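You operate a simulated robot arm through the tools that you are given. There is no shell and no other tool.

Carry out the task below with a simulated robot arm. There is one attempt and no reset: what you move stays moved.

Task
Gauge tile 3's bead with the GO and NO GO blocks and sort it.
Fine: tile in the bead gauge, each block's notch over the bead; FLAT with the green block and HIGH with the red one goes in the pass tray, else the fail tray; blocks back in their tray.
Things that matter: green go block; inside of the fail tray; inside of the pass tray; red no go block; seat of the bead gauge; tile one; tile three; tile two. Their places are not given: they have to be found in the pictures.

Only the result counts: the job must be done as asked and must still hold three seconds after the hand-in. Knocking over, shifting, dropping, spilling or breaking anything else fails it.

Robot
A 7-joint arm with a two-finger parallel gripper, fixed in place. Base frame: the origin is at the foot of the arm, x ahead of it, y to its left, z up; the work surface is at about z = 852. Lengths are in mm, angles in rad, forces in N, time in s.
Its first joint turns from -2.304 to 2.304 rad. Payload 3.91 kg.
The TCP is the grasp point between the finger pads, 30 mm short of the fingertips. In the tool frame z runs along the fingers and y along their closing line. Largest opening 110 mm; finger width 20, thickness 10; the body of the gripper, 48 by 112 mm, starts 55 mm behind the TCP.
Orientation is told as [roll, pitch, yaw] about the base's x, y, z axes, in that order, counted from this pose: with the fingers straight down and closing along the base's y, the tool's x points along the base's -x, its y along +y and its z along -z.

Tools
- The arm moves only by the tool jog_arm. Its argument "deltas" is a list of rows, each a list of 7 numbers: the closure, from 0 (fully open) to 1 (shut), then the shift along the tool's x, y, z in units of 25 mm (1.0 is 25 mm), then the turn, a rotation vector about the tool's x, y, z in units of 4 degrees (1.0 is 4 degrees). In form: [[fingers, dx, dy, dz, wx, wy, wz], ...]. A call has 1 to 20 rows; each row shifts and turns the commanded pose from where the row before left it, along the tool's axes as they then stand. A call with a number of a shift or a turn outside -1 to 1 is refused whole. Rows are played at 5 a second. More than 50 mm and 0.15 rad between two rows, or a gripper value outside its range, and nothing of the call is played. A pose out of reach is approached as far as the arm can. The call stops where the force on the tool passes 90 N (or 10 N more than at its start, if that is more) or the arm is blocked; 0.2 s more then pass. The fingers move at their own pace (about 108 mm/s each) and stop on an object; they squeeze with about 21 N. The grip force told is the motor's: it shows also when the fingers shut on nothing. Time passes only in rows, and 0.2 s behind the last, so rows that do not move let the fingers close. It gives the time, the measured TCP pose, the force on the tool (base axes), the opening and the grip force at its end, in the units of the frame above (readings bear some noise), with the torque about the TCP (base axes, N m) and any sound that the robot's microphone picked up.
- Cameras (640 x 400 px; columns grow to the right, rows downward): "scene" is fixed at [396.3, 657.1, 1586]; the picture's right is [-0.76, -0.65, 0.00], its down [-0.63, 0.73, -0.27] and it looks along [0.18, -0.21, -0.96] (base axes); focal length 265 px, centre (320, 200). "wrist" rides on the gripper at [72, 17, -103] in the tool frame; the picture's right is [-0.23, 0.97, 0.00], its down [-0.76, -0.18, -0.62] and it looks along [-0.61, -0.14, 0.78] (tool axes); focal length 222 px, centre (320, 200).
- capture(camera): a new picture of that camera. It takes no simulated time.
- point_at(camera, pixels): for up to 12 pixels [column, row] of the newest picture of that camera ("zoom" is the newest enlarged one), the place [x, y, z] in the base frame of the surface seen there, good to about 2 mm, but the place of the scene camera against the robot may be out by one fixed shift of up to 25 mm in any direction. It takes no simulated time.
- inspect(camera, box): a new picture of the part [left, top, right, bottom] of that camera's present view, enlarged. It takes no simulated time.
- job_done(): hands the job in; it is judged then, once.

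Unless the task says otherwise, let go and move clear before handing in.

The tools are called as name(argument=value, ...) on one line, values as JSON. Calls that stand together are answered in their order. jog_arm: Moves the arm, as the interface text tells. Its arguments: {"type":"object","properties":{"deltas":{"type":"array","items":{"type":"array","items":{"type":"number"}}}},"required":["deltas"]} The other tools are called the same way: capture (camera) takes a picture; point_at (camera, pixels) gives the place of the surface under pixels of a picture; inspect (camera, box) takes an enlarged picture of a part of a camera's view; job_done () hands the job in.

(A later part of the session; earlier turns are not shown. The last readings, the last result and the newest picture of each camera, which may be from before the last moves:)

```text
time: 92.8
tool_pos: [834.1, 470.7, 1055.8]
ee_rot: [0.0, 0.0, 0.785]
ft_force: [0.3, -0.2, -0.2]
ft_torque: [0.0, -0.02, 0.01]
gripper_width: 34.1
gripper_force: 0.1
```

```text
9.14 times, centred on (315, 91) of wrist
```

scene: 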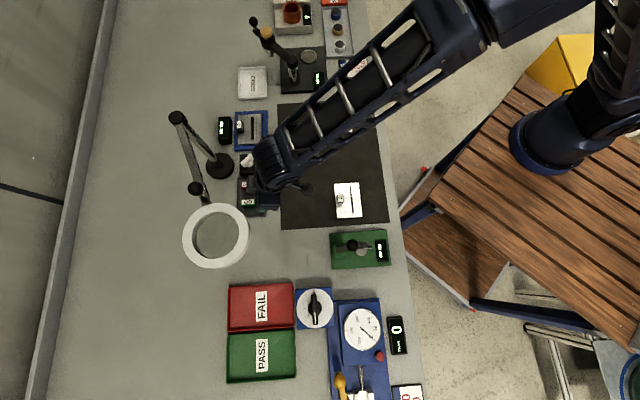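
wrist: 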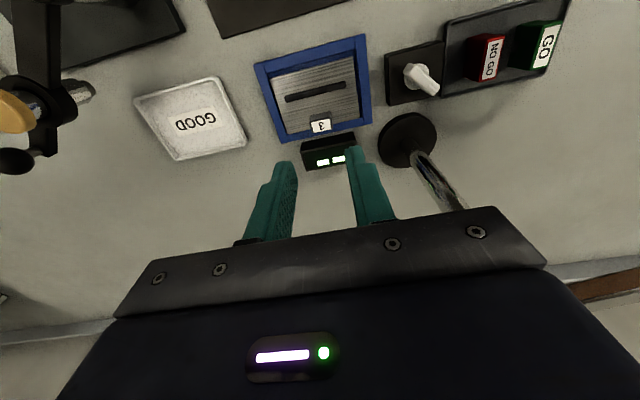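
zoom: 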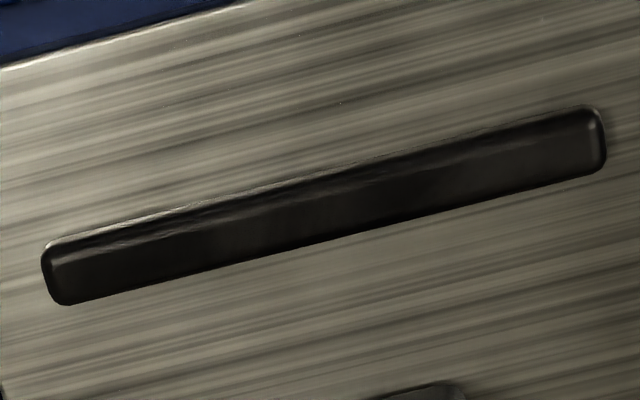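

The bead's width is about 6–6.5 mm from this near-vertical view and NO GO's notch is about 7.5 mm, so my first NO GO contact on the bead top could just have been slight misalignment. I have to repeat it carefully with a slow sideways sweep. I'll go back to the NO GO lane and restore the 20° tilt.

jog_arm(deltas=[[0.69, 0.91, 0, 0, 0, 0, 0], [0.69, 0.91, 0, 0, 0, 0, 0], [0.69, 0.91, 0, 0, 0, 0, 0], [0.69, 0.91, 0, 0, 0, 0, 0], [0.69, 0, 0.91, 0, 0, 0, 0], [0.69, 0, 0.91, 0, 0, 0, 0], [0.69, 0, 0.91, 0, 0, 0, 0], [0.69, 0, 0.91, 0, 0, 0, 0], [0.69, 0, 0.91, 0, 0, 0, 0], [0.69, 0, 0.91, 0, 0, 0, 0], [0.69, 0, 0.91, 0, 0, 0, 0], [0.69, 0, 0.91, 0, 0, 0, 0], [0.69, 0, 0, 0, 0, -1, 0], [0.69, 0, 0, 0, 0, -1, 0], [0.69, 0, 0, 0, 0, -1, 0], [0.69, 0, 0, 0, 0, -1, 0], [0.69, 0, 0, 0, 0, -1, 0], [0.69, 0, 0, 0, 0, 0, 0]])

jog_arm(deltas=[[0.69, 0.328, 0, 0.902, 0, 0, 0], [0.69, 0.328, 0, 0.902, 0, 0, 0], [0.69, 0.328, 0, 0.902, 0, 0, 0], [0.69, 0.328, 0, 0.902, 0, 0, 0], [0.69, 0.328, 0, 0.902, 0, 0, 0], [0.69, 0, 0, 0, 0, 0, 0]])

capture(camera="wrist")

inspect(camera="wrist", box=[240, 100, 400, 200])

```text
time: 96.6
tool_pos: [641.4, 533.4, 1055.9]
ee_rot: [-0.001, -0.35, 0.787]
ft_force: [0.2, 0.0, 0.4]
ft_torque: [0.01, -0.03, -0.04]
gripper_width: 34.1
gripper_force: 0.0
```

```text
time: 98.0
tool_pos: [639.6, 533.4, 932.7]
ee_rot: [0.0, -0.35, 0.785]
ft_force: [0.2, -0.4, 0.1]
ft_torque: [0.01, 0.0, -0.01]
gripper_width: 34.3
gripper_force: 0.0
```

```text
taken
```

wrist: 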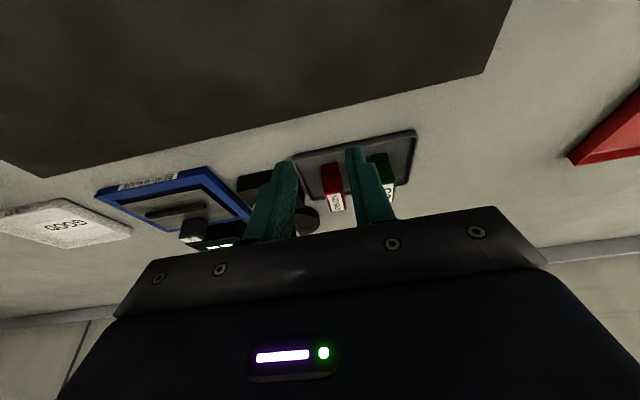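

```text
4.00 times, centred on (320, 150) of wrist
```

zoom: 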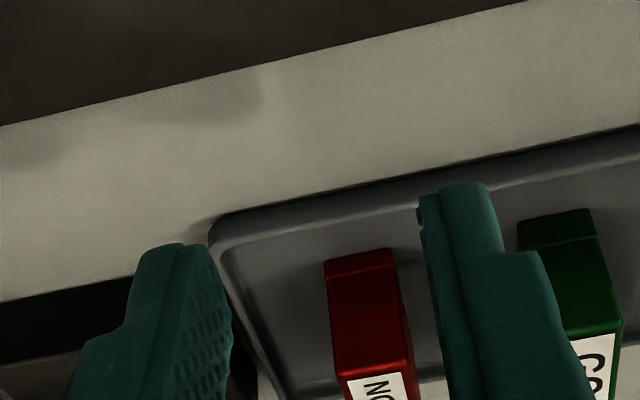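

I'll measure NO GO's present position.

point_at(camera="zoom", pixels=[[332, 265], [390, 252], [360, 270], [338, 330], [402, 318], [370, 340], [365, 300], [345, 365], [400, 355], [355, 390], [405, 385], [350, 290]])

jog_arm(deltas=[[0.69, 0, 0, 0, 0, 0, 0]])

```text
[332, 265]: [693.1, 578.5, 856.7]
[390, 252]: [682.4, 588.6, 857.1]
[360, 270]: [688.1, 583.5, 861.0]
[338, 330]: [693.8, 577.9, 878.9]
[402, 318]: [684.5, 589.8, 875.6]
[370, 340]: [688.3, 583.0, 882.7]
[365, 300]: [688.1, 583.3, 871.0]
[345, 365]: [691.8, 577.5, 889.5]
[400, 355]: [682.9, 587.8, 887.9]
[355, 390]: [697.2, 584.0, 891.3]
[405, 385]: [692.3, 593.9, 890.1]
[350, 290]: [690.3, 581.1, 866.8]
```

```text
time: 98.4
tool_pos: [639.3, 533.5, 933.5]
ee_rot: [0.0, -0.348, 0.784]
ft_force: [-0.4, 0.1, 0.8]
ft_torque: [0.04, -0.01, 0.06]
gripper_width: 34.2
gripper_force: 0.0
```

NO GO is at its spot (near face u≈899.7, v≈−66.5). I'll slide out over it again and descend.

jog_arm(deltas=[[0.69, -0.775, 0.004, 0.282, 0, 0, 0], [0.69, -0.775, 0.004, 0.282, 0, 0, 0], [0.69, -0.775, 0.004, 0.282, 0, 0, 0], [0.69, -0.775, 0.004, 0.282, 0, 0, 0], [0.69, 0, 0, 0, 0, 0, 0], [0.69, 0, 0, 0, 0, 0, 0]])

inspect(camera="wrist", box=[230, 70, 430, 220])

```text
time: 99.8
tool_pos: [698.8, 591.9, 936.9]
ee_rot: [0.0, -0.347, 0.785]
ft_force: [0.3, -0.6, -0.3]
ft_torque: [0.02, -0.01, -0.01]
gripper_width: 33.8
gripper_force: 0.0
```

```text
2.67 times, centred on (330, 145) of wrist
```

zoom: 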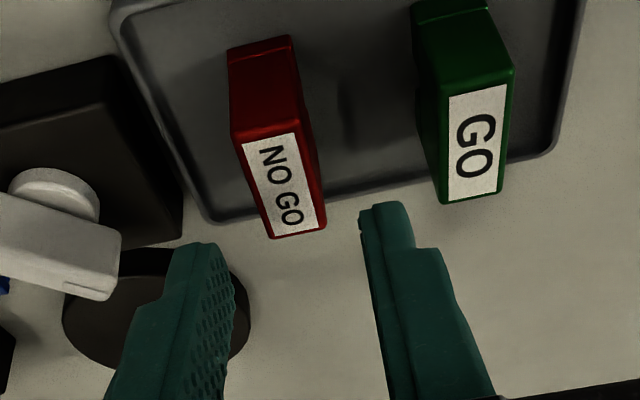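

Aligned over NO GO. I'll descend to z≈898 and grip.

jog_arm(deltas=[[0.69, 0.2635, 0, 0.7235, 0, 0, 0], [0.69, 0.2635, 0, 0.7235, 0, 0, 0], [0.69, 0, 0, 0, 0, 0, 0], [0.69, 0, 0, 0, 0, 0, 0]])

inspect(camera="wrist", box=[230, 70, 430, 220])

```text
time: 100.8
tool_pos: [700.2, 592.1, 896.9]
ee_rot: [-0.001, -0.35, 0.785]
ft_force: [-0.8, 0.6, -0.1]
ft_torque: [0.02, 0.0, 0.0]
gripper_width: 34.1
gripper_force: 0.1
```

```text
2.67 times, centred on (330, 145) of wrist
```

zoom: 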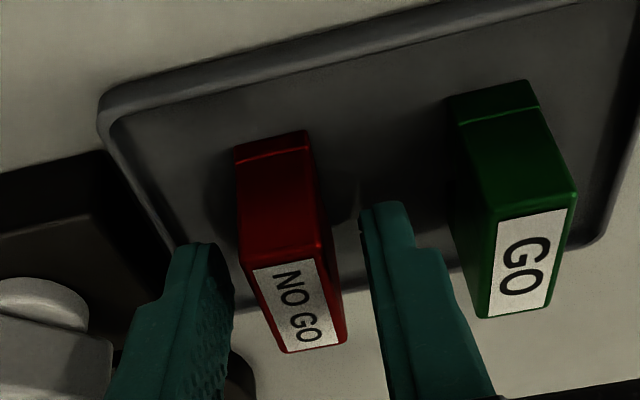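

The fingers flank NO GO again. I'll close, lift 25 mm, retreat, raise 22 mm, and traverse to the gauge lane.

jog_arm(deltas=[[0.8, 0, 0, 0, 0, 0, 0], [1, 0, 0, 0, 0, 0, 0], [1, 0, 0, 0, 0, 0, 0], [1, 0, 0, 0, 0, 0, 0], [1, 0, 0, 0, 0, 0, 0], [1, -0.171, 0, -0.47, 0, 0, 0], [1, -0.171, 0, -0.47, 0, 0, 0], [1, 0, 0, 0, 0, 0, 0], [1, 0.752, 0, -0.2736, 0, 0, 0], [1, 0.752, 0, -0.2736, 0, 0, 0], [1, 0.752, 0, -0.2736, 0, 0, 0], [1, 0.752, 0, -0.2736, 0, 0, 0], [1, 0, 0, 0, 0, 0, 0]])

jog_arm(deltas=[[1, -0.301, 0, -0.827, 0, 0, 0], [1, 0, -0.919, 0, 0, 0, 0], [1, 0, -0.919, 0, 0, 0, 0], [1, 0, -0.919, 0, 0, 0, 0], [1, 0, -0.919, 0, 0, 0, 0], [1, 0, -0.919, 0, 0, 0, 0], [1, 0, -0.919, 0, 0, 0, 0], [1, 0, -0.919, 0, 0, 0, 0], [1, 0, -0.919, 0, 0, 0, 0], [1, 0, 0, 0, 0, 0, 0], [1, 0, 0, 0, 0, 0, 0], [1, 0, 0, 0, 0, 0, 0]])

inspect(camera="wrist", box=[220, 90, 420, 220])

point_at(camera="zoom", pixels=[[264, 125], [330, 110], [300, 130], [300, 160], [268, 235], [345, 220], [305, 230], [300, 200]])

```text
time: 103.6
tool_pos: [641.9, 534.5, 921.9]
ee_rot: [-0.001, -0.349, 0.786]
ft_force: [0.7, -0.2, -0.2]
ft_torque: [0.03, 0.02, 0.03]
gripper_width: 17.4
gripper_force: 21.3
```

```text
time: 106.2
tool_pos: [773.2, 406.3, 944.3]
ee_rot: [0.0, -0.349, 0.787]
ft_force: [-0.4, 0.2, -0.5]
ft_torque: [0.02, 0.02, 0.01]
gripper_width: 17.6
gripper_force: 21.6
```

```text
3.08 times, centred on (320, 155) of wrist
```

zoom: 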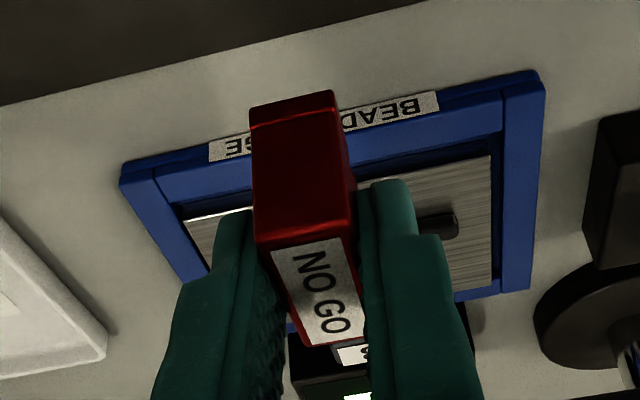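

```text
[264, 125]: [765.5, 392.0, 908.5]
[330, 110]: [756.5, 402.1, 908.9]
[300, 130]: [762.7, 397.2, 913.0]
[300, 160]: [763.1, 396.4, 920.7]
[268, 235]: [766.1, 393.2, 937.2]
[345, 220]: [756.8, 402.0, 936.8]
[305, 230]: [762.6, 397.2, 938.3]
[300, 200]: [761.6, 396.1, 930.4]
```

NO GO is held level, with its near face at u≈821.7. I'll move 70 mm outward, let it settle, and measure the block and bead in one picture.

jog_arm(deltas=[[1, -0.658, 0, 0.2395, 0, 0, 0], [1, -0.658, 0, 0.2395, 0, 0, 0], [1, -0.658, 0, 0.2395, 0, 0, 0], [1, -0.658, 0, 0.2395, 0, 0, 0], [1, 0, 0, 0, 0, 0, 0], [1, 0, 0, 0, 0, 0, 0], [1, 0.15, 0, 0.4135, 0, 0, 0], [1, 0.15, 0, 0.4135, 0, 0, 0], [1, 0, 0, 0, 0, 0, 0], [1, 0, 0, 0, 0, 0, 0], [1, 0, 0, 0, 0, 0, 0]])

inspect(camera="wrist", box=[260, 85, 390, 175])

point_at(camera="zoom", pixels=[[230, 215], [310, 200], [230, 240], [320, 225], [230, 290], [330, 270], [280, 300], [270, 205], [300, 250], [240, 330], [320, 310], [280, 230]])

```text
time: 108.6
tool_pos: [820.3, 457.2, 922.7]
ee_rot: [-0.002, -0.351, 0.784]
ft_force: [0.2, -0.7, -0.3]
ft_torque: [0.02, 0.02, -0.01]
gripper_width: 17.7
gripper_force: 21.3
```

```text
4.44 times, centred on (325, 130) of wrist
```

zoom: 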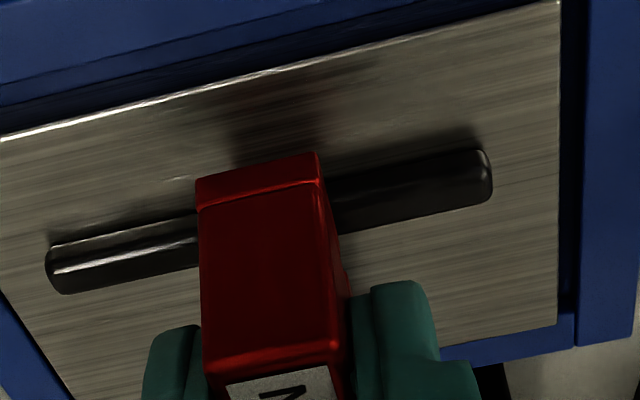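

```text
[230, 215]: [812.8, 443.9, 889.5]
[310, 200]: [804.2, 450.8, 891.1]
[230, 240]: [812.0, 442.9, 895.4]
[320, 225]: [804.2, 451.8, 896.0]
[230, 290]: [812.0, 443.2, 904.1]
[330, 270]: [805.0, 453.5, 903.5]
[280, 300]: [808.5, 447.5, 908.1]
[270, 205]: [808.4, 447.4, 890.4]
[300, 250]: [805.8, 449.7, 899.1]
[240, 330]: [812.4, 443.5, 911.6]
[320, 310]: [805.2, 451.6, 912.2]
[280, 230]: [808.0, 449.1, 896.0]
```

point_at(camera="zoom", pixels=[[90, 240], [90, 262], [90, 286], [130, 230], [130, 252], [130, 276], [170, 222], [170, 244], [170, 266], [400, 168], [400, 190], [400, 216]])

point_at(camera="zoom", pixels=[[430, 160], [430, 182], [430, 210], [460, 153], [460, 176], [460, 203], [110, 235], [110, 258], [110, 281], [370, 174], [370, 196], [370, 223]])

```text
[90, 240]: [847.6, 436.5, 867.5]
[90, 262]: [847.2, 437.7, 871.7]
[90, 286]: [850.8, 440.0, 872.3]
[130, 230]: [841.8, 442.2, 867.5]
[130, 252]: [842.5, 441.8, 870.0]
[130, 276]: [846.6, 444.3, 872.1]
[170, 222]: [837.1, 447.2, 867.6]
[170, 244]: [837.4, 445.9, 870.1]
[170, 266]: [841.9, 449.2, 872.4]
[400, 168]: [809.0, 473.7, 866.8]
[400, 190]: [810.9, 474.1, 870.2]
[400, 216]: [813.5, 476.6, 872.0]
```

```text
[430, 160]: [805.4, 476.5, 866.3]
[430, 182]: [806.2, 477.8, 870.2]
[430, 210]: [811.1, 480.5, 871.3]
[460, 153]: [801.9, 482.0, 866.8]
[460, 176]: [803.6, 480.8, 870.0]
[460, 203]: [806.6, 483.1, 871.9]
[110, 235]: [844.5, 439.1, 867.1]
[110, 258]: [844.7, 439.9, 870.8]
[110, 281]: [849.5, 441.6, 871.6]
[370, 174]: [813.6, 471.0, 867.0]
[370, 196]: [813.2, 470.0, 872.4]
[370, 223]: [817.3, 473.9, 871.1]
```

The bead spans u≈909.7–915.8 (centre 912.75) and NO GO's centre is at ≈909.7. I'll shift +1.5 mm, leaving it about 1.5 mm short, and go down to light contact before sweeping outward slowly.

jog_arm(deltas=[[1, -0.0564, 0, 0.0205, 0, 0, 0], [1, 0, 0, 0, 0, 0, 0], [1, 0.0684, 0, 0.188, 0, 0, 0], [1, 0, 0, 0, 0, 0, 0], [1, 0, 0, 0, 0, 0, 0]])

jog_arm(deltas=[[1, 0.0137, 0, 0.0376, 0, 0, 0], [1, 0, 0, 0, 0, 0, 0]])

jog_arm(deltas=[[1, 0.0068, 0, 0.0188, 0, 0, 0], [1, 0, 0, 0, 0, 0, 0]])

jog_arm(deltas=[[1, 0.0068, 0, 0.0188, 0, 0, 0], [1, 0, 0, 0, 0, 0, 0]])

```text
time: 109.8
tool_pos: [822.6, 456.6, 917.2]
ee_rot: [0.0, -0.348, 0.784]
ft_force: [-0.5, 0.2, -1.1]
ft_torque: [-0.03, -0.01, -0.03]
gripper_width: 17.5
gripper_force: 20.8
```

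```text
time: 110.4
tool_pos: [822.2, 457.6, 916.7]
ee_rot: [0.001, -0.349, 0.786]
ft_force: [-0.3, 0.2, -0.4]
ft_torque: [0.01, 0.01, 0.0]
gripper_width: 17.5
gripper_force: 21.4
```

```text
time: 111.0
tool_pos: [821.9, 455.8, 915.4]
ee_rot: [0.0, -0.349, 0.786]
ft_force: [-0.1, 0.4, -0.9]
ft_torque: [0.06, 0.05, -0.03]
gripper_width: 17.4
gripper_force: 21.1
```

```text
time: 111.6
tool_pos: [820.9, 456.6, 916.8]
ee_rot: [0.002, -0.349, 0.786]
ft_force: [-0.8, -0.1, -1.1]
ft_torque: [0.01, -0.02, 0.02]
gripper_width: 17.6
gripper_force: 21.5
```

jog_arm(deltas=[[1, 0.0068, 0, 0.0188, 0, 0, 0], [1, 0, 0, 0, 0, 0, 0]])

jog_arm(deltas=[[1, 0.0068, 0, 0.0188, 0, 0, 0], [1, 0, 0, 0, 0, 0, 0]])

jog_arm(deltas=[[1, 0.0068, 0, 0.0188, 0, 0, 0], [1, 0, 0, 0, 0, 0, 0]])

```text
time: 112.2
tool_pos: [819.9, 455.2, 916.1]
ee_rot: [0.0, -0.348, 0.787]
ft_force: [-0.8, 0.0, -0.9]
ft_torque: [0.01, 0.01, -0.03]
gripper_width: 17.5
gripper_force: 20.8
```

```text
time: 112.8
tool_pos: [823.4, 456.4, 914.4]
ee_rot: [0.0, -0.349, 0.785]
ft_force: [0.5, -0.4, -0.9]
ft_torque: [-0.01, -0.02, -0.02]
gripper_width: 17.5
gripper_force: 20.7
```

```text
time: 113.4
tool_pos: [821.9, 456.3, 913.3]
ee_rot: [-0.001, -0.349, 0.785]
ft_force: [0.4, -0.6, 0.0]
ft_torque: [-0.04, -0.02, -0.01]
gripper_width: 17.6
gripper_force: 20.9
```

jog_arm(deltas=[[1, 0.0068, 0, 0.0188, 0, 0, 0], [1, 0, 0, 0, 0, 0, 0]])

jog_arm(deltas=[[1, 0.0068, 0, 0.0188, 0, 0, 0], [1, 0, 0, 0, 0, 0, 0]])

inspect(camera="wrist", box=[260, 85, 390, 175])

inspect(camera="scene", box=[200, 90, 280, 160])

```text
time: 114.0
tool_pos: [821.9, 455.6, 914.3]
ee_rot: [0.0, -0.351, 0.785]
ft_force: [1.5, -0.3, 6.2]
ft_torque: [0.04, -0.13, -0.02]
gripper_width: 17.6
gripper_force: 21.2
```

```text
time: 114.6
tool_pos: [821.1, 456.6, 914.3]
ee_rot: [0.0, -0.349, 0.786]
ft_force: [4.8, 1.7, 10.6]
ft_torque: [0.17, -0.27, -0.04]
gripper_width: 17.8
gripper_force: 20.8
```

```text
4.44 times, centred on (325, 130) of wrist
```

zoom: 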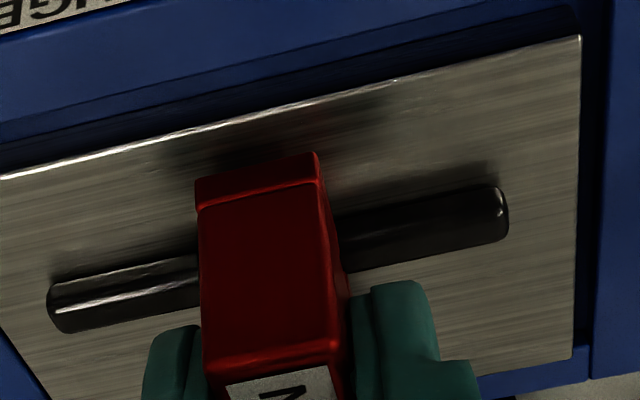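

```text
5.71 times, centred on (240, 125) of scene
```

zoom: 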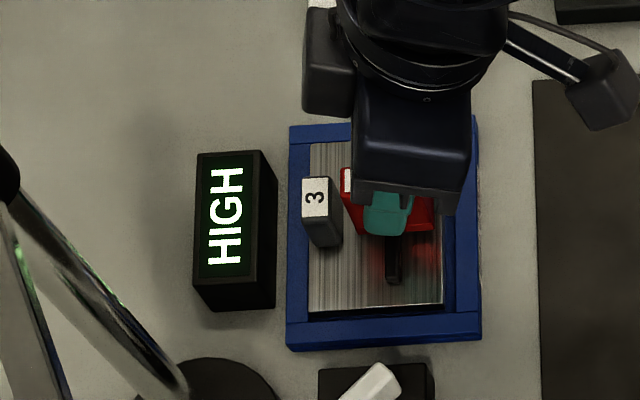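

Light contact at about 11 N, reading HIGH. Now I'll sweep outward in 0.3 mm steps under light load to see if the notch drops over the bead.

jog_arm(deltas=[[1, -0.0041, 0, -0.0113, 0, 0, 0], [1, -0.01128, 0, 0.0041, 0, 0, 0], [1, -0.01128, 0, 0.0041, 0, 0, 0], [1, 0, 0, 0, 0, 0, 0]])

jog_arm(deltas=[[1, -0.01128, 0, 0.0041, 0, 0, 0], [1, -0.01128, 0, 0.0041, 0, 0, 0], [1, 0, 0, 0, 0, 0, 0]])

jog_arm(deltas=[[1, -0.01128, 0, 0.0041, 0, 0, 0], [1, -0.01128, 0, 0.0041, 0, 0, 0], [1, 0, 0, 0, 0, 0, 0]])

```text
time: 115.6
tool_pos: [822.8, 457.1, 913.4]
ee_rot: [-0.001, -0.348, 0.786]
ft_force: [-5.2, -4.9, 16.1]
ft_torque: [-0.07, 0.06, -0.01]
gripper_width: 17.9
gripper_force: 21.2
```

```text
time: 116.4
tool_pos: [823.2, 457.6, 911.9]
ee_rot: [0.001, -0.35, 0.785]
ft_force: [-5.1, -2.4, 15.3]
ft_torque: [0.03, 0.02, 0.04]
gripper_width: 17.5
gripper_force: 21.1
```

```text
time: 117.2
tool_pos: [822.7, 456.8, 913.1]
ee_rot: [-0.001, -0.348, 0.784]
ft_force: [-3.8, -1.1, 14.1]
ft_torque: [0.0, 0.05, 0.06]
gripper_width: 17.6
gripper_force: 20.8
```

jog_arm(deltas=[[1, -0.01128, 0, 0.0041, 0, 0, 0], [1, -0.01128, 0, 0.0041, 0, 0, 0], [1, 0, 0, 0, 0, 0, 0]])

jog_arm(deltas=[[1, -0.01128, 0, 0.0041, 0, 0, 0], [1, -0.01128, 0, 0.0041, 0, 0, 0], [1, 0, 0, 0, 0, 0, 0]])

inspect(camera="wrist", box=[260, 85, 390, 175])

point_at(camera="zoom", pixels=[[230, 215], [310, 200], [230, 240], [320, 225], [230, 290], [330, 270], [280, 300], [270, 205], [300, 250], [240, 330], [320, 310], [280, 230]])

```text
time: 118.0
tool_pos: [824.1, 457.8, 912.9]
ee_rot: [0.0, -0.349, 0.785]
ft_force: [-5.9, -4.5, 12.9]
ft_torque: [-0.09, 0.14, 0.01]
gripper_width: 17.5
gripper_force: 21.0
```

```text
time: 118.8
tool_pos: [824.7, 458.4, 912.7]
ee_rot: [0.0, -0.348, 0.786]
ft_force: [1.1, 0.9, 1.4]
ft_torque: [0.01, -0.04, 0.0]
gripper_width: 17.8
gripper_force: 21.0
```

```text
4.44 times, centred on (325, 130) of wrist
```

zoom: 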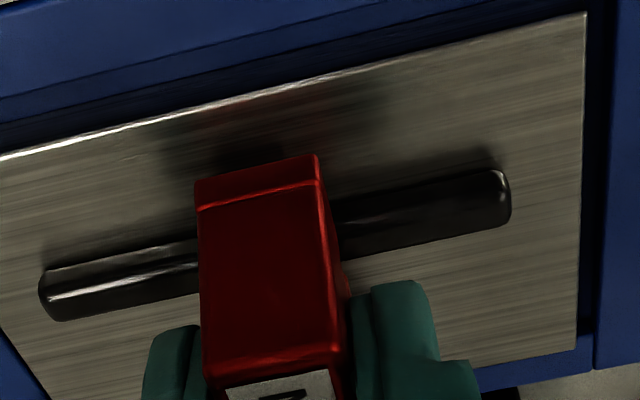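

```text
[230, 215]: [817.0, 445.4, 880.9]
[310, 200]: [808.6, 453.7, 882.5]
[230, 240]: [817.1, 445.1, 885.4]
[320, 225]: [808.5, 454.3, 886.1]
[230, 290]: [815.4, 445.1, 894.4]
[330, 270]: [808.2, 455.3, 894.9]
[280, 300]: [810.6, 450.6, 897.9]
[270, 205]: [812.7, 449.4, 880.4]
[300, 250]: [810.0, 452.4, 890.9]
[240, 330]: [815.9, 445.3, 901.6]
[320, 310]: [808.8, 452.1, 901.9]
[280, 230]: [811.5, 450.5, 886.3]
```

The contact force just vanished (12.9 → 1.4 N) during the sweep, so the notch may be over the bead here. I'll lower gently in 1 mm steps and watch force and display.

jog_arm(deltas=[[1, 0.0068, 0, 0.0188, 0, 0, 0], [1, 0.0068, 0, 0.0188, 0, 0, 0], [1, 0, 0, 0, 0, 0, 0]])

jog_arm(deltas=[[1, 0.0068, 0, 0.0188, 0, 0, 0], [1, 0.0068, 0, 0.0188, 0, 0, 0], [1, 0, 0, 0, 0, 0, 0]])

inspect(camera="scene", box=[200, 90, 280, 160])

inspect(camera="wrist", box=[260, 85, 390, 175])

```text
time: 119.6
tool_pos: [825.4, 460.0, 912.2]
ee_rot: [-0.003, -0.349, 0.785]
ft_force: [1.1, -3.3, 8.4]
ft_torque: [-0.1, -0.01, 0.01]
gripper_width: 17.6
gripper_force: 21.4
```

```text
time: 120.4
tool_pos: [824.0, 460.4, 913.1]
ee_rot: [0.0, -0.35, 0.786]
ft_force: [4.2, 4.1, 16.0]
ft_torque: [0.2, -0.18, -0.06]
gripper_width: 17.6
gripper_force: 21.3
```

```text
5.71 times, centred on (240, 125) of scene
```

zoom: 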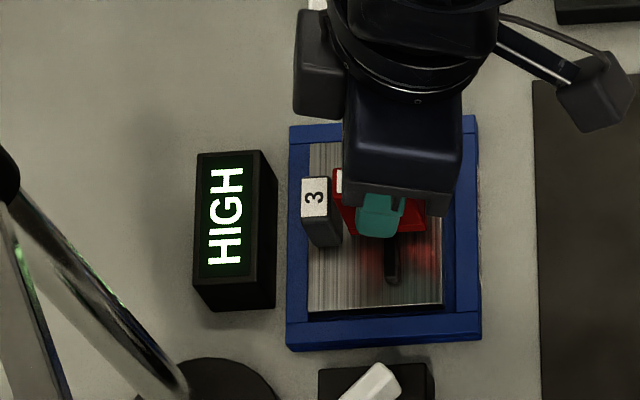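

```text
4.44 times, centred on (325, 130) of wrist
```

zoom: 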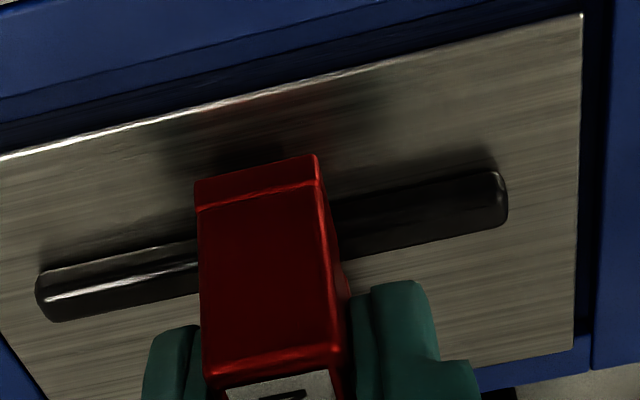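

It is still riding at the same height with 16 N and the display reads HIGH. I'll measure the block's position, height and level now.

point_at(camera="zoom", pixels=[[230, 215], [310, 200], [230, 240], [320, 225], [230, 290], [330, 270], [280, 300], [270, 205], [300, 250], [240, 330], [320, 310], [280, 385]])

point_at(camera="zoom", pixels=[[90, 270], [90, 288], [90, 310], [130, 260], [130, 280], [130, 302], [400, 188], [400, 215], [400, 240], [460, 176], [460, 200], [460, 228]])

inspect(camera="wrist", box=[270, 110, 370, 220])

point_at(camera="zoom", pixels=[[270, 250], [340, 235], [290, 330], [360, 320], [310, 280], [320, 300], [330, 340], [350, 270]])

```text
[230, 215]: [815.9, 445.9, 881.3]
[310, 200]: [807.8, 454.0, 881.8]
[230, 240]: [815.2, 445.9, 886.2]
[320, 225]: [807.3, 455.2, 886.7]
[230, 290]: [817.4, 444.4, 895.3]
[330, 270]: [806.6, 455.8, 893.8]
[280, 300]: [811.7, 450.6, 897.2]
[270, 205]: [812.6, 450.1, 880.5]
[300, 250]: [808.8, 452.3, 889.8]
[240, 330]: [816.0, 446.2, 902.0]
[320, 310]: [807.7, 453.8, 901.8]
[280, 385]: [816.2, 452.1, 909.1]
```

```text
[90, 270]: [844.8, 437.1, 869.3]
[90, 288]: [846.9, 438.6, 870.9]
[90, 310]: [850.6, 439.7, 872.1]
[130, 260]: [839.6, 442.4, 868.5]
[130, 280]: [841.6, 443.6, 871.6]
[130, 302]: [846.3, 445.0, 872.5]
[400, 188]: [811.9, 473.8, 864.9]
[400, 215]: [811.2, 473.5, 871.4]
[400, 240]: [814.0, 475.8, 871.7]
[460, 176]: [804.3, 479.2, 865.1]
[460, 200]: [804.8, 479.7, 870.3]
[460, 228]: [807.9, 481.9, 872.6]
```

```text
3.64 times, centred on (320, 165) of wrist
```

zoom: 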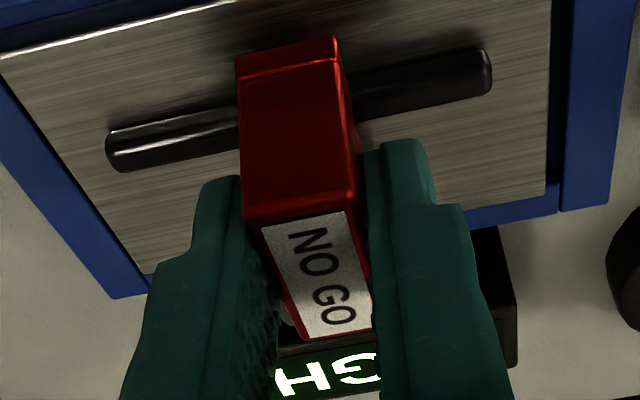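

```text
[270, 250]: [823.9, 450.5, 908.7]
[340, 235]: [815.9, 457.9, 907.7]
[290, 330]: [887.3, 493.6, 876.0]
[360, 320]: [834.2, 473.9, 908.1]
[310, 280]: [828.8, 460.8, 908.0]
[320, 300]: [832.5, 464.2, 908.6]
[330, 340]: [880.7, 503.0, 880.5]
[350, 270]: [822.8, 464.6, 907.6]
```

The block's top is level at 908.1, so its bottom is on the bead top (~872.5), and relative to the bead it moved from −1.5 mm to +1.3 mm without dropping. To be sure, I'll sweep back the other way in finer steps with a lighter load.

jog_arm(deltas=[[1, -0.0096, 0, -0.0263, 0, 0, 0], [1, 0.0075, 0, -0.0027, 0, 0, 0], [1, 0.0075, 0, -0.0027, 0, 0, 0], [1, 0, 0, 0, 0, 0, 0]])

jog_arm(deltas=[[1, 0.0075, 0, -0.0027, 0, 0, 0], [1, 0.0075, 0, -0.0027, 0, 0, 0], [1, 0, 0, 0, 0, 0, 0]])

jog_arm(deltas=[[1, 0.0075, 0, -0.0027, 0, 0, 0], [1, 0.0075, 0, -0.0027, 0, 0, 0], [1, 0, 0, 0, 0, 0, 0]])

jog_arm(deltas=[[1, 0.0075, 0, -0.0027, 0, 0, 0], [1, 0.0075, 0, -0.0027, 0, 0, 0], [1, 0, 0, 0, 0, 0, 0]])

inspect(camera="wrist", box=[260, 85, 390, 175])

```text
time: 121.4
tool_pos: [824.6, 457.7, 912.8]
ee_rot: [-0.001, -0.349, 0.785]
ft_force: [-0.5, 5.3, 9.6]
ft_torque: [0.18, -0.01, 0.05]
gripper_width: 17.7
gripper_force: 21.2
```

```text
time: 122.2
tool_pos: [825.3, 456.9, 912.4]
ee_rot: [-0.001, -0.348, 0.785]
ft_force: [2.2, 2.8, 8.9]
ft_torque: [0.11, -0.12, 0.01]
gripper_width: 17.6
gripper_force: 21.3
```

```text
time: 123.0
tool_pos: [823.6, 457.3, 911.8]
ee_rot: [0.001, -0.349, 0.785]
ft_force: [1.9, 1.2, 7.0]
ft_torque: [0.04, -0.07, 0.01]
gripper_width: 17.5
gripper_force: 20.9
```

```text
time: 123.8
tool_pos: [823.6, 456.2, 912.6]
ee_rot: [0.0, -0.349, 0.784]
ft_force: [-0.5, 2.2, 5.7]
ft_torque: [0.08, 0.03, 0.04]
gripper_width: 17.5
gripper_force: 21.1
```

```text
4.44 times, centred on (325, 130) of wrist
```

zoom: 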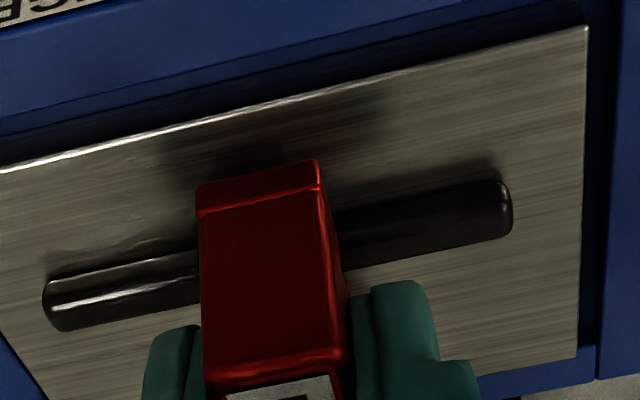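

point_at(camera="zoom", pixels=[[230, 215], [310, 205], [230, 240], [320, 230], [230, 290], [330, 275], [280, 300], [270, 210], [300, 250], [240, 330], [320, 310], [260, 260]])

point_at(camera="zoom", pixels=[[90, 276], [90, 295], [90, 318], [130, 268], [130, 287], [130, 310], [400, 205], [400, 222], [400, 248], [460, 190], [460, 210], [460, 236]])

jog_arm(deltas=[[1, 0.0095, 0, 0.0028, 0, 0, 0], [1, 0.0075, 0, -0.0027, 0, 0, 0], [1, 0, 0, 0, 0, 0, 0]])

jog_arm(deltas=[[1, 0.0075, 0, -0.0027, 0, 0, 0], [1, 0.0075, 0, -0.0027, 0, 0, 0], [1, 0, 0, 0, 0, 0, 0]])

jog_arm(deltas=[[1, 0.0075, 0, -0.0027, 0, 0, 0], [1, 0.0075, 0, -0.0027, 0, 0, 0], [1, 0, 0, 0, 0, 0, 0]])

jog_arm(deltas=[[1, 0.0075, 0, -0.0027, 0, 0, 0], [1, 0.0075, 0, -0.0027, 0, 0, 0], [1, 0, 0, 0, 0, 0, 0]])

inspect(camera="wrist", box=[260, 85, 390, 175])

point_at(camera="zoom", pixels=[[230, 215], [310, 205], [230, 240], [320, 230], [230, 290], [330, 275], [280, 300], [270, 210], [300, 250], [240, 330], [320, 310], [260, 260]])

```text
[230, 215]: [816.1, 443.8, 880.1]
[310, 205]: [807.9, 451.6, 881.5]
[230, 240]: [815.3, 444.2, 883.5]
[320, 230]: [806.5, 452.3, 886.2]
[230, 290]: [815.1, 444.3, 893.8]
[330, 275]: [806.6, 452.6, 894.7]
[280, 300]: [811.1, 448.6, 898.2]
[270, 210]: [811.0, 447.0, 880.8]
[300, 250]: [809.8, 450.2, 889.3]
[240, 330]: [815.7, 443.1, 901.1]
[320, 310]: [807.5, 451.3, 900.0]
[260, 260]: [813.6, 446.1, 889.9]
```

```text
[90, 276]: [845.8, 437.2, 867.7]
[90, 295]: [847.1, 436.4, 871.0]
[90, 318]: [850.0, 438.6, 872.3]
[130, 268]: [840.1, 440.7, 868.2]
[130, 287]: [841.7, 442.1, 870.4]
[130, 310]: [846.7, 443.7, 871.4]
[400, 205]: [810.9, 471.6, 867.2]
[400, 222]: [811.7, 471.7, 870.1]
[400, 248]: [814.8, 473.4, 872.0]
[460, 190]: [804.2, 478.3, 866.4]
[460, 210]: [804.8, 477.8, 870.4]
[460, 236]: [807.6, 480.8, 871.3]
```

```text
time: 124.6
tool_pos: [822.0, 456.2, 912.5]
ee_rot: [-0.001, -0.349, 0.785]
ft_force: [2.5, -0.9, 6.3]
ft_torque: [-0.01, -0.1, -0.04]
gripper_width: 17.5
gripper_force: 21.2
```

```text
time: 125.4
tool_pos: [821.8, 456.8, 911.9]
ee_rot: [0.0, -0.351, 0.786]
ft_force: [4.5, 1.6, 11.5]
ft_torque: [0.16, -0.22, -0.05]
gripper_width: 17.7
gripper_force: 21.3
```

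```text
time: 126.2
tool_pos: [820.7, 454.6, 911.9]
ee_rot: [-0.001, -0.35, 0.785]
ft_force: [-0.8, 4.2, 10.7]
ft_torque: [0.27, -0.09, 0.07]
gripper_width: 17.5
gripper_force: 20.8
```

```text
time: 127.0
tool_pos: [821.4, 455.8, 912.7]
ee_rot: [0.001, -0.348, 0.786]
ft_force: [0.6, 2.8, 9.0]
ft_torque: [0.21, -0.15, 0.04]
gripper_width: 17.4
gripper_force: 21.2
```

```text
4.44 times, centred on (325, 130) of wrist
```

zoom: 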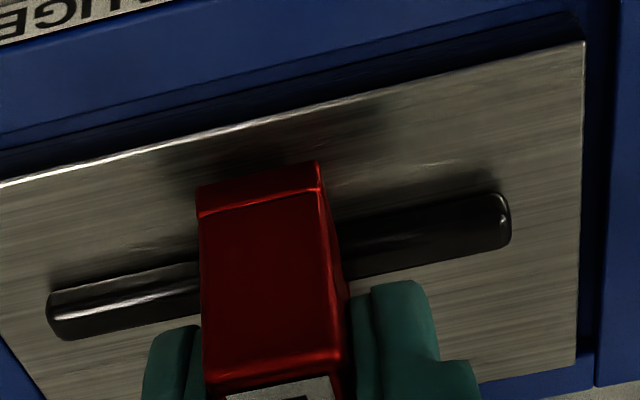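

```text
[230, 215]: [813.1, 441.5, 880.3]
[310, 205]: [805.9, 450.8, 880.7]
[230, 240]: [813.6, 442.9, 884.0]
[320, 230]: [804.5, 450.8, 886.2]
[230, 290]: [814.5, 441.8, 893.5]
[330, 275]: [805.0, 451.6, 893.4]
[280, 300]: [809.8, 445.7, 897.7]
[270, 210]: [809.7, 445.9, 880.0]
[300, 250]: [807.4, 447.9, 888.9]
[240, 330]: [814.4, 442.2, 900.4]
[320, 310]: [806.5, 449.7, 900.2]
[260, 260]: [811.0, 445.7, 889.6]
```

Both sweeps covered offsets from about −1.8 to +1.3 mm with the block always riding on the bead top (10 N, level, 7 mm up). NO GO genuinely reads HIGH and GO read FLAT, so tile 3 passes. I'll lift NO GO and take it back to the tray lane.

jog_arm(deltas=[[1, -0.137, 0, -0.376, 0, 0, 0], [1, -0.137, 0, -0.376, 0, 0, 0], [1, -0.178, 0, -0.489, 0, 0, 0], [1, 0, 0, 0, 0, 0, 0], [1, 0.639, 0, -0.2326, 0, 0, 0], [1, 0.639, 0, -0.2326, 0, 0, 0], [1, 0.639, 0, -0.2326, 0, 0, 0], [1, 0.639, 0, -0.2326, 0, 0, 0], [1, 0, 0.919, 0, 0, 0, 0], [1, 0, 0.919, 0, 0, 0, 0], [1, 0, 0.919, 0, 0, 0, 0], [1, 0, 0.919, 0, 0, 0, 0], [1, 0, 0.919, 0, 0, 0, 0], [1, 0, 0.919, 0, 0, 0, 0], [1, 0, 0.919, 0, 0, 0, 0], [1, 0, 0.919, 0, 0, 0, 0], [1, 0, 0, 0, 0, 0, 0], [1, 0, 0, 0, 0, 0, 0]])

inspect(camera="wrist", box=[220, 90, 420, 220])

point_at(camera="zoom", pixels=[[264, 140], [330, 125], [300, 150], [300, 175], [268, 230], [345, 220], [305, 230], [300, 200], [285, 280], [345, 270]])

inspect(camera="scene", box=[200, 80, 320, 220])

```text
time: 130.8
tool_pos: [644.5, 536.7, 943.3]
ee_rot: [-0.001, -0.349, 0.785]
ft_force: [0.0, -0.1, -1.9]
ft_torque: [-0.01, -0.01, -0.01]
gripper_width: 17.4
gripper_force: 21.2
```

```text
3.08 times, centred on (320, 155) of wrist
```

zoom: 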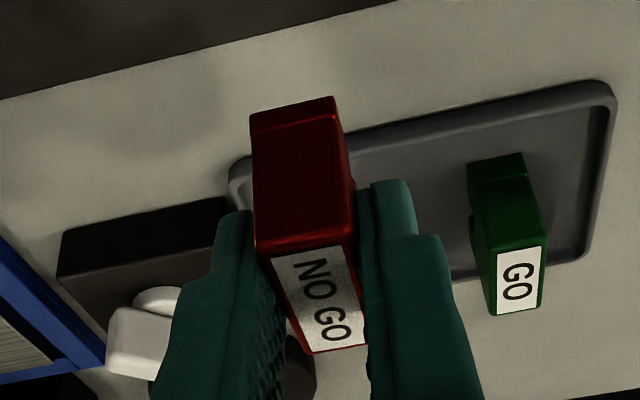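

```text
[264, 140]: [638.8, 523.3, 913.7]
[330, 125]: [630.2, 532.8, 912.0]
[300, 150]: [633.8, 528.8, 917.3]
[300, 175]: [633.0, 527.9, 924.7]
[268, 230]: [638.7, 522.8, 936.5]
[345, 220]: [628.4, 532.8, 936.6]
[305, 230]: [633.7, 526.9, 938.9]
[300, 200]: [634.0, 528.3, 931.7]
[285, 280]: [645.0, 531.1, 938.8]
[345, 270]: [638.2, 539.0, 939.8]
```

```text
2.86 times, centred on (260, 150) of scene
```

zoom: 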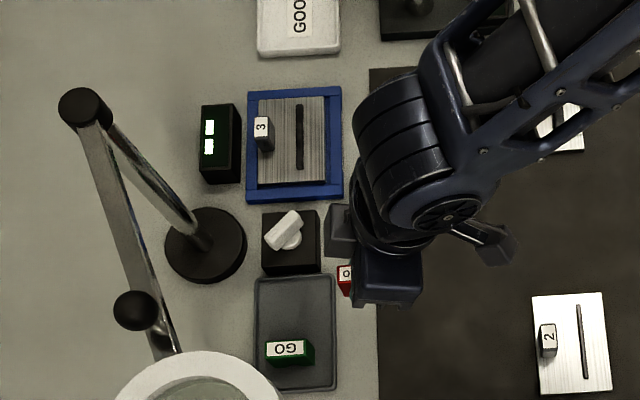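

NO GO's near face is at u≈822.1. I'll drop 20 mm, slide 77.7 mm outward to its spot, and lower.

jog_arm(deltas=[[1, 0.274, 0, 0.752, 0, 0, 0], [1, -0.73, 0, 0.2658, 0, 0, 0], [1, -0.73, 0, 0.2658, 0, 0, 0], [1, -0.73, 0, 0.2658, 0, 0, 0], [1, -0.73, 0, 0.2658, 0, 0, 0], [1, 0, 0, 0, 0, 0, 0], [1, 0.15, 0, 0.4135, 0, 0, 0], [1, 0, 0, 0, 0, 0, 0], [1, 0, 0, 0, 0, 0, 0]])

inspect(camera="wrist", box=[220, 70, 420, 200])

point_at(camera="zoom", pixels=[[264, 200], [330, 188], [300, 210], [300, 240], [268, 290], [345, 280], [305, 285], [300, 260], [285, 340], [345, 330]])

```text
time: 132.8
tool_pos: [698.6, 593.7, 913.0]
ee_rot: [0.0, -0.349, 0.786]
ft_force: [-0.3, -0.9, -1.7]
ft_torque: [0.0, 0.01, 0.02]
gripper_width: 17.7
gripper_force: 20.9
```

```text
3.08 times, centred on (320, 135) of wrist
```

zoom: 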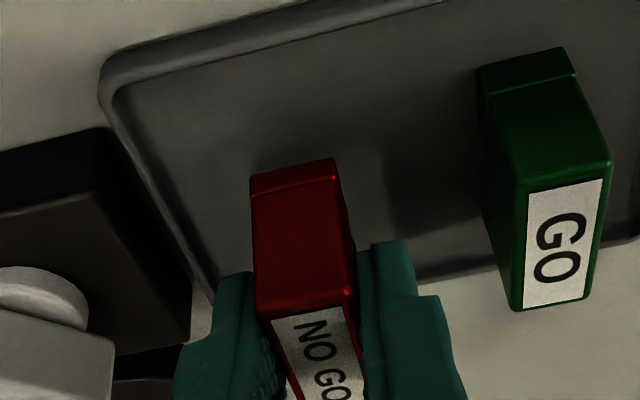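

```text
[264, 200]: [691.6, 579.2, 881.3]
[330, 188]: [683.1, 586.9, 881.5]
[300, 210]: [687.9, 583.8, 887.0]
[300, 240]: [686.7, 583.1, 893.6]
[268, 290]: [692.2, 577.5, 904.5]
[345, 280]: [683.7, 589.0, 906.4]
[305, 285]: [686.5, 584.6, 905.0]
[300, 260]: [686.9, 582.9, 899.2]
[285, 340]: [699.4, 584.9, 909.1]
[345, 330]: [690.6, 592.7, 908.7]
```

On target (near face u≈899.2, top at 908.9), with 18 mm left to lower.

jog_arm(deltas=[[1, 0.1095, 0, 0.3007, 0, 0, 0], [1, 0.1095, 0, 0.3007, 0, 0, 0], [1, 0, 0, 0, 0, 0, 0]])

jog_arm(deltas=[[1, 0.0137, 0, 0.0376, 0, 0, 0], [1, 0, 0, 0, 0, 0, 0]])

jog_arm(deltas=[[1, 0.0137, 0, 0.0376, 0, 0, 0], [1, 0, 0, 0, 0, 0, 0]])

jog_arm(deltas=[[1, 0.0137, 0, 0.0376, 0, 0, 0], [1, 0, 0, 0, 0, 0, 0]])

```text
time: 133.6
tool_pos: [697.7, 593.3, 897.0]
ee_rot: [-0.001, -0.349, 0.784]
ft_force: [0.4, 1.2, -1.2]
ft_torque: [-0.01, -0.01, -0.05]
gripper_width: 17.6
gripper_force: 20.6
```

```text
time: 134.2
tool_pos: [698.2, 591.9, 896.4]
ee_rot: [-0.001, -0.349, 0.786]
ft_force: [0.2, -0.5, 0.5]
ft_torque: [0.0, 0.02, -0.02]
gripper_width: 17.6
gripper_force: 21.6
```

```text
time: 134.8
tool_pos: [698.0, 591.8, 896.0]
ee_rot: [0.0, -0.351, 0.785]
ft_force: [0.2, -0.1, -0.5]
ft_torque: [-0.02, 0.0, -0.03]
gripper_width: 17.3
gripper_force: 20.7
```

```text
time: 135.4
tool_pos: [697.4, 591.7, 894.0]
ee_rot: [0.0, -0.351, 0.784]
ft_force: [-0.7, -0.8, 3.3]
ft_torque: [-0.08, 0.06, -0.03]
gripper_width: 17.5
gripper_force: 21.3
```

Contact with the tray floor. I'll release, rise, and retreat toward the robot.

jog_arm(deltas=[[0.8, 0, 0, 0, 0, 0, 0], [0.69, 0, 0, 0, 0, 0, 0], [0.69, 0, 0, 0, 0, 0, 0], [0.69, -0.137, 0, -0.376, 0, 0, 0], [0.69, -0.205, 0, -0.564, 0, 0, 0], [0.69, -0.205, 0, -0.564, 0, 0, 0], [0.69, 0.752, 0, -0.2736, 0, 0, 0], [0.69, 0.752, 0, -0.2736, 0, 0, 0], [0.69, 0.752, 0, -0.2736, 0, 0, 0], [0.69, 0.752, 0, -0.2736, 0, 0, 0], [0.69, 0, 0, 0, 0, 0, 0]])

capture(camera="wrist")

inspect(camera="scene", box=[200, 80, 320, 220])

```text
time: 137.8
tool_pos: [640.3, 536.9, 934.0]
ee_rot: [-0.002, -0.348, 0.786]
ft_force: [0.1, -0.7, 0.2]
ft_torque: [-0.03, 0.0, 0.02]
gripper_width: 33.9
gripper_force: 0.0
```

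```text
taken
```

wrist: 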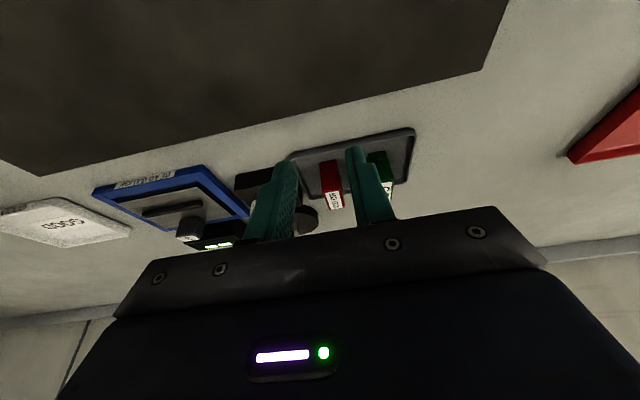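

```text
2.86 times, centred on (260, 150) of scene
```

zoom: 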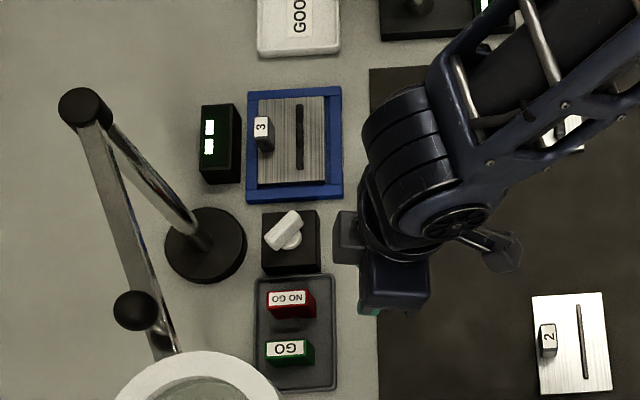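

Both blocks are back in their tray and tile 3 is still seated. Before picking the tile up, I'll go and look at the PASS tray with the empty hand, retreating first to pass clear of the lamp ring.

jog_arm(deltas=[[0.5, 0.846, 0, -0.308, 0, 0, 0], [0.5, 0.846, 0, -0.308, 0, 0, 0], [0.5, -0.274, 0, -0.752, 0, 0, 0], [0.5, -0.274, 0, -0.752, 0, 0, 0], [0.5, -0.274, 0, -0.752, 0, 0, 0], [0.5, -0.274, 0, -0.752, 0, 0, 0], [0.5, 0, 0, 0, 0, 0, 0]])

jog_arm(deltas=[[0.5, 0, 0.958, 0, 0, 0, 0], [0.5, 0, 0.958, 0, 0, 0, 0], [0.5, 0, 0.958, 0, 0, 0, 0], [0.5, 0, 0.958, 0, 0, 0, 0], [0.5, 0, 0.958, 0, 0, 0, 0], [0.5, 0, 0.958, 0, 0, 0, 0], [0.5, 0, 0.958, 0, 0, 0, 0], [0.5, 0, 0.958, 0, 0, 0, 0], [0.5, 0, 0, 0, 0, 0, 0]])

capture(camera="wrist")

capture(camera="scene")

```text
time: 139.4
tool_pos: [610.0, 502.0, 1014.4]
ee_rot: [0.002, -0.35, 0.784]
ft_force: [-0.2, -0.3, 0.3]
ft_torque: [0.06, -0.01, -0.01]
gripper_width: 54.8
gripper_force: 0.0
```

```text
time: 141.4
tool_pos: [475.4, 639.1, 1014.2]
ee_rot: [-0.001, -0.349, 0.785]
ft_force: [-0.6, -0.5, 1.3]
ft_torque: [-0.04, 0.01, 0.01]
gripper_width: 55.1
gripper_force: 0.1
```

```text
taken
```

wrist: 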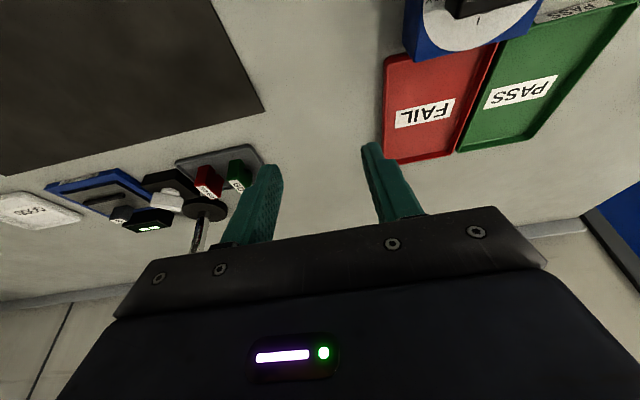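

```text
taken
```

scene: 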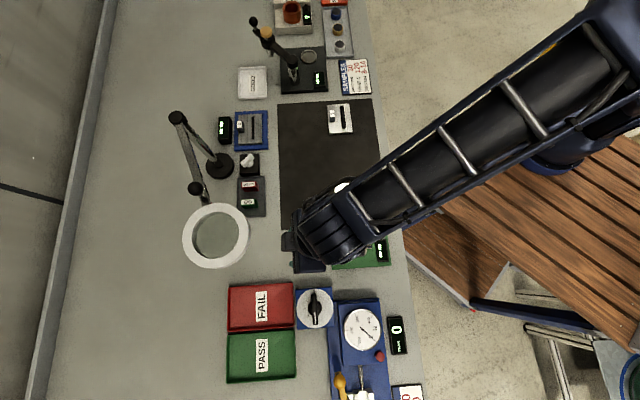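

PASS shows in the upper right of the wrist view. I'll check the heights of the dial and force gauge nearby before moving further.

point_at(camera="scene", pixels=[[314, 308], [316, 296], [300, 292], [331, 327], [362, 328], [345, 300], [380, 355], [230, 287], [292, 283], [228, 378], [294, 374], [262, 356]])

point_at(camera="wrist", pixels=[[480, 8], [430, 55], [470, 30], [500, 100], [462, 148], [532, 142], [530, 95], [575, 60], [500, 60], [605, 10]])

```text
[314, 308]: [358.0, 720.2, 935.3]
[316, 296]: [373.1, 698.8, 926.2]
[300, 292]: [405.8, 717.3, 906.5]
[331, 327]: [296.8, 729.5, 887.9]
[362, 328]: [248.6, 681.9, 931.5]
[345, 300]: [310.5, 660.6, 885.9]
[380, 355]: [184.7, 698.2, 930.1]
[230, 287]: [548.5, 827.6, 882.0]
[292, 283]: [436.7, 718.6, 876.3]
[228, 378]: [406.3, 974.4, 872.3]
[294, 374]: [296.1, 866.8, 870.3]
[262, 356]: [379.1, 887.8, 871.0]
```

```text
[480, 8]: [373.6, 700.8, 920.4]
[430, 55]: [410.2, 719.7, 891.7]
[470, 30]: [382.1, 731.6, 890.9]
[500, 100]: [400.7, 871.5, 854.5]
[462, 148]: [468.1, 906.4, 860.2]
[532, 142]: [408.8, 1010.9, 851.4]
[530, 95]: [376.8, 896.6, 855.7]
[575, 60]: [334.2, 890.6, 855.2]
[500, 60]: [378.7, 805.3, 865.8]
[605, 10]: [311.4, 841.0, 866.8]
```

The dial's handle tops out at z≈920 and my fingertips are at ≈983, so passing over it is safe. I'll continue sideways to face the PASS tray.

jog_arm(deltas=[[0.5, 0, 0.933, 0, 0, 0, 0], [0.5, 0, 0.933, 0, 0, 0, 0], [0.5, 0, 0.933, 0, 0, 0, 0], [0.5, 0, 0.933, 0, 0, 0, 0], [0.5, 0, 0.933, 0, 0, 0, 0], [0.5, 0, 0.933, 0, 0, 0, 0], [0.5, 0, 0.933, 0, 0, 0, 0], [0.5, 0, 0.933, 0, 0, 0, 0], [0.5, 0, 0.933, 0, 0, 0, 0], [0.5, 0, 0, 0, 0, 0, 0]])

capture(camera="wrist")

capture(camera="scene")

```text
time: 143.6
tool_pos: [327.0, 787.3, 1015.8]
ee_rot: [-0.001, -0.348, 0.787]
ft_force: [-0.7, -0.4, -0.5]
ft_torque: [0.01, 0.01, 0.05]
gripper_width: 55.1
gripper_force: 0.0
```

```text
taken
```

wrist: 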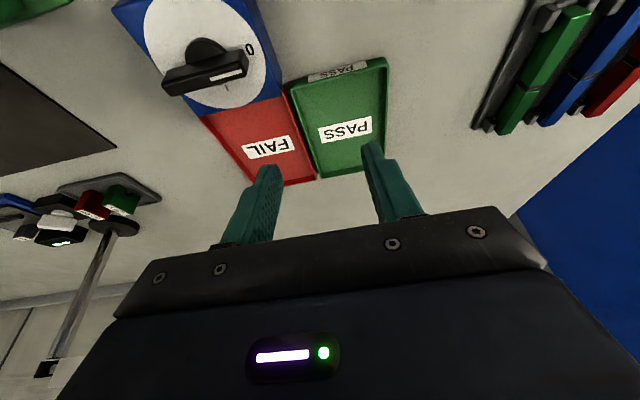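

```text
taken
```

scene: 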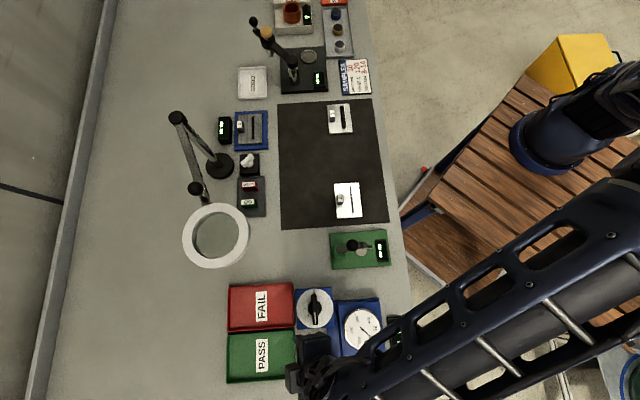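

inspect(camera="wrist", box=[275, 45, 400, 190])

```text
2.76 times, centred on (338, 118) of wrist
```

zoom: 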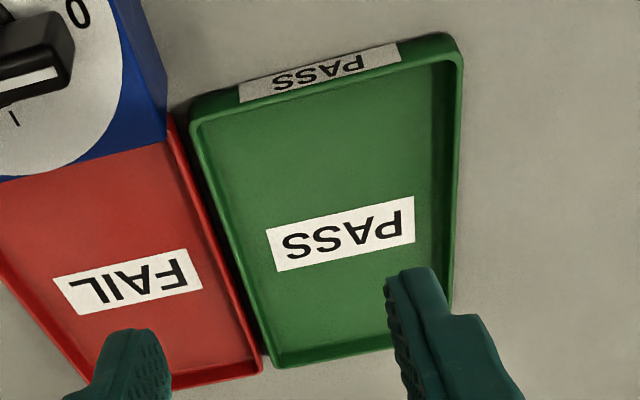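

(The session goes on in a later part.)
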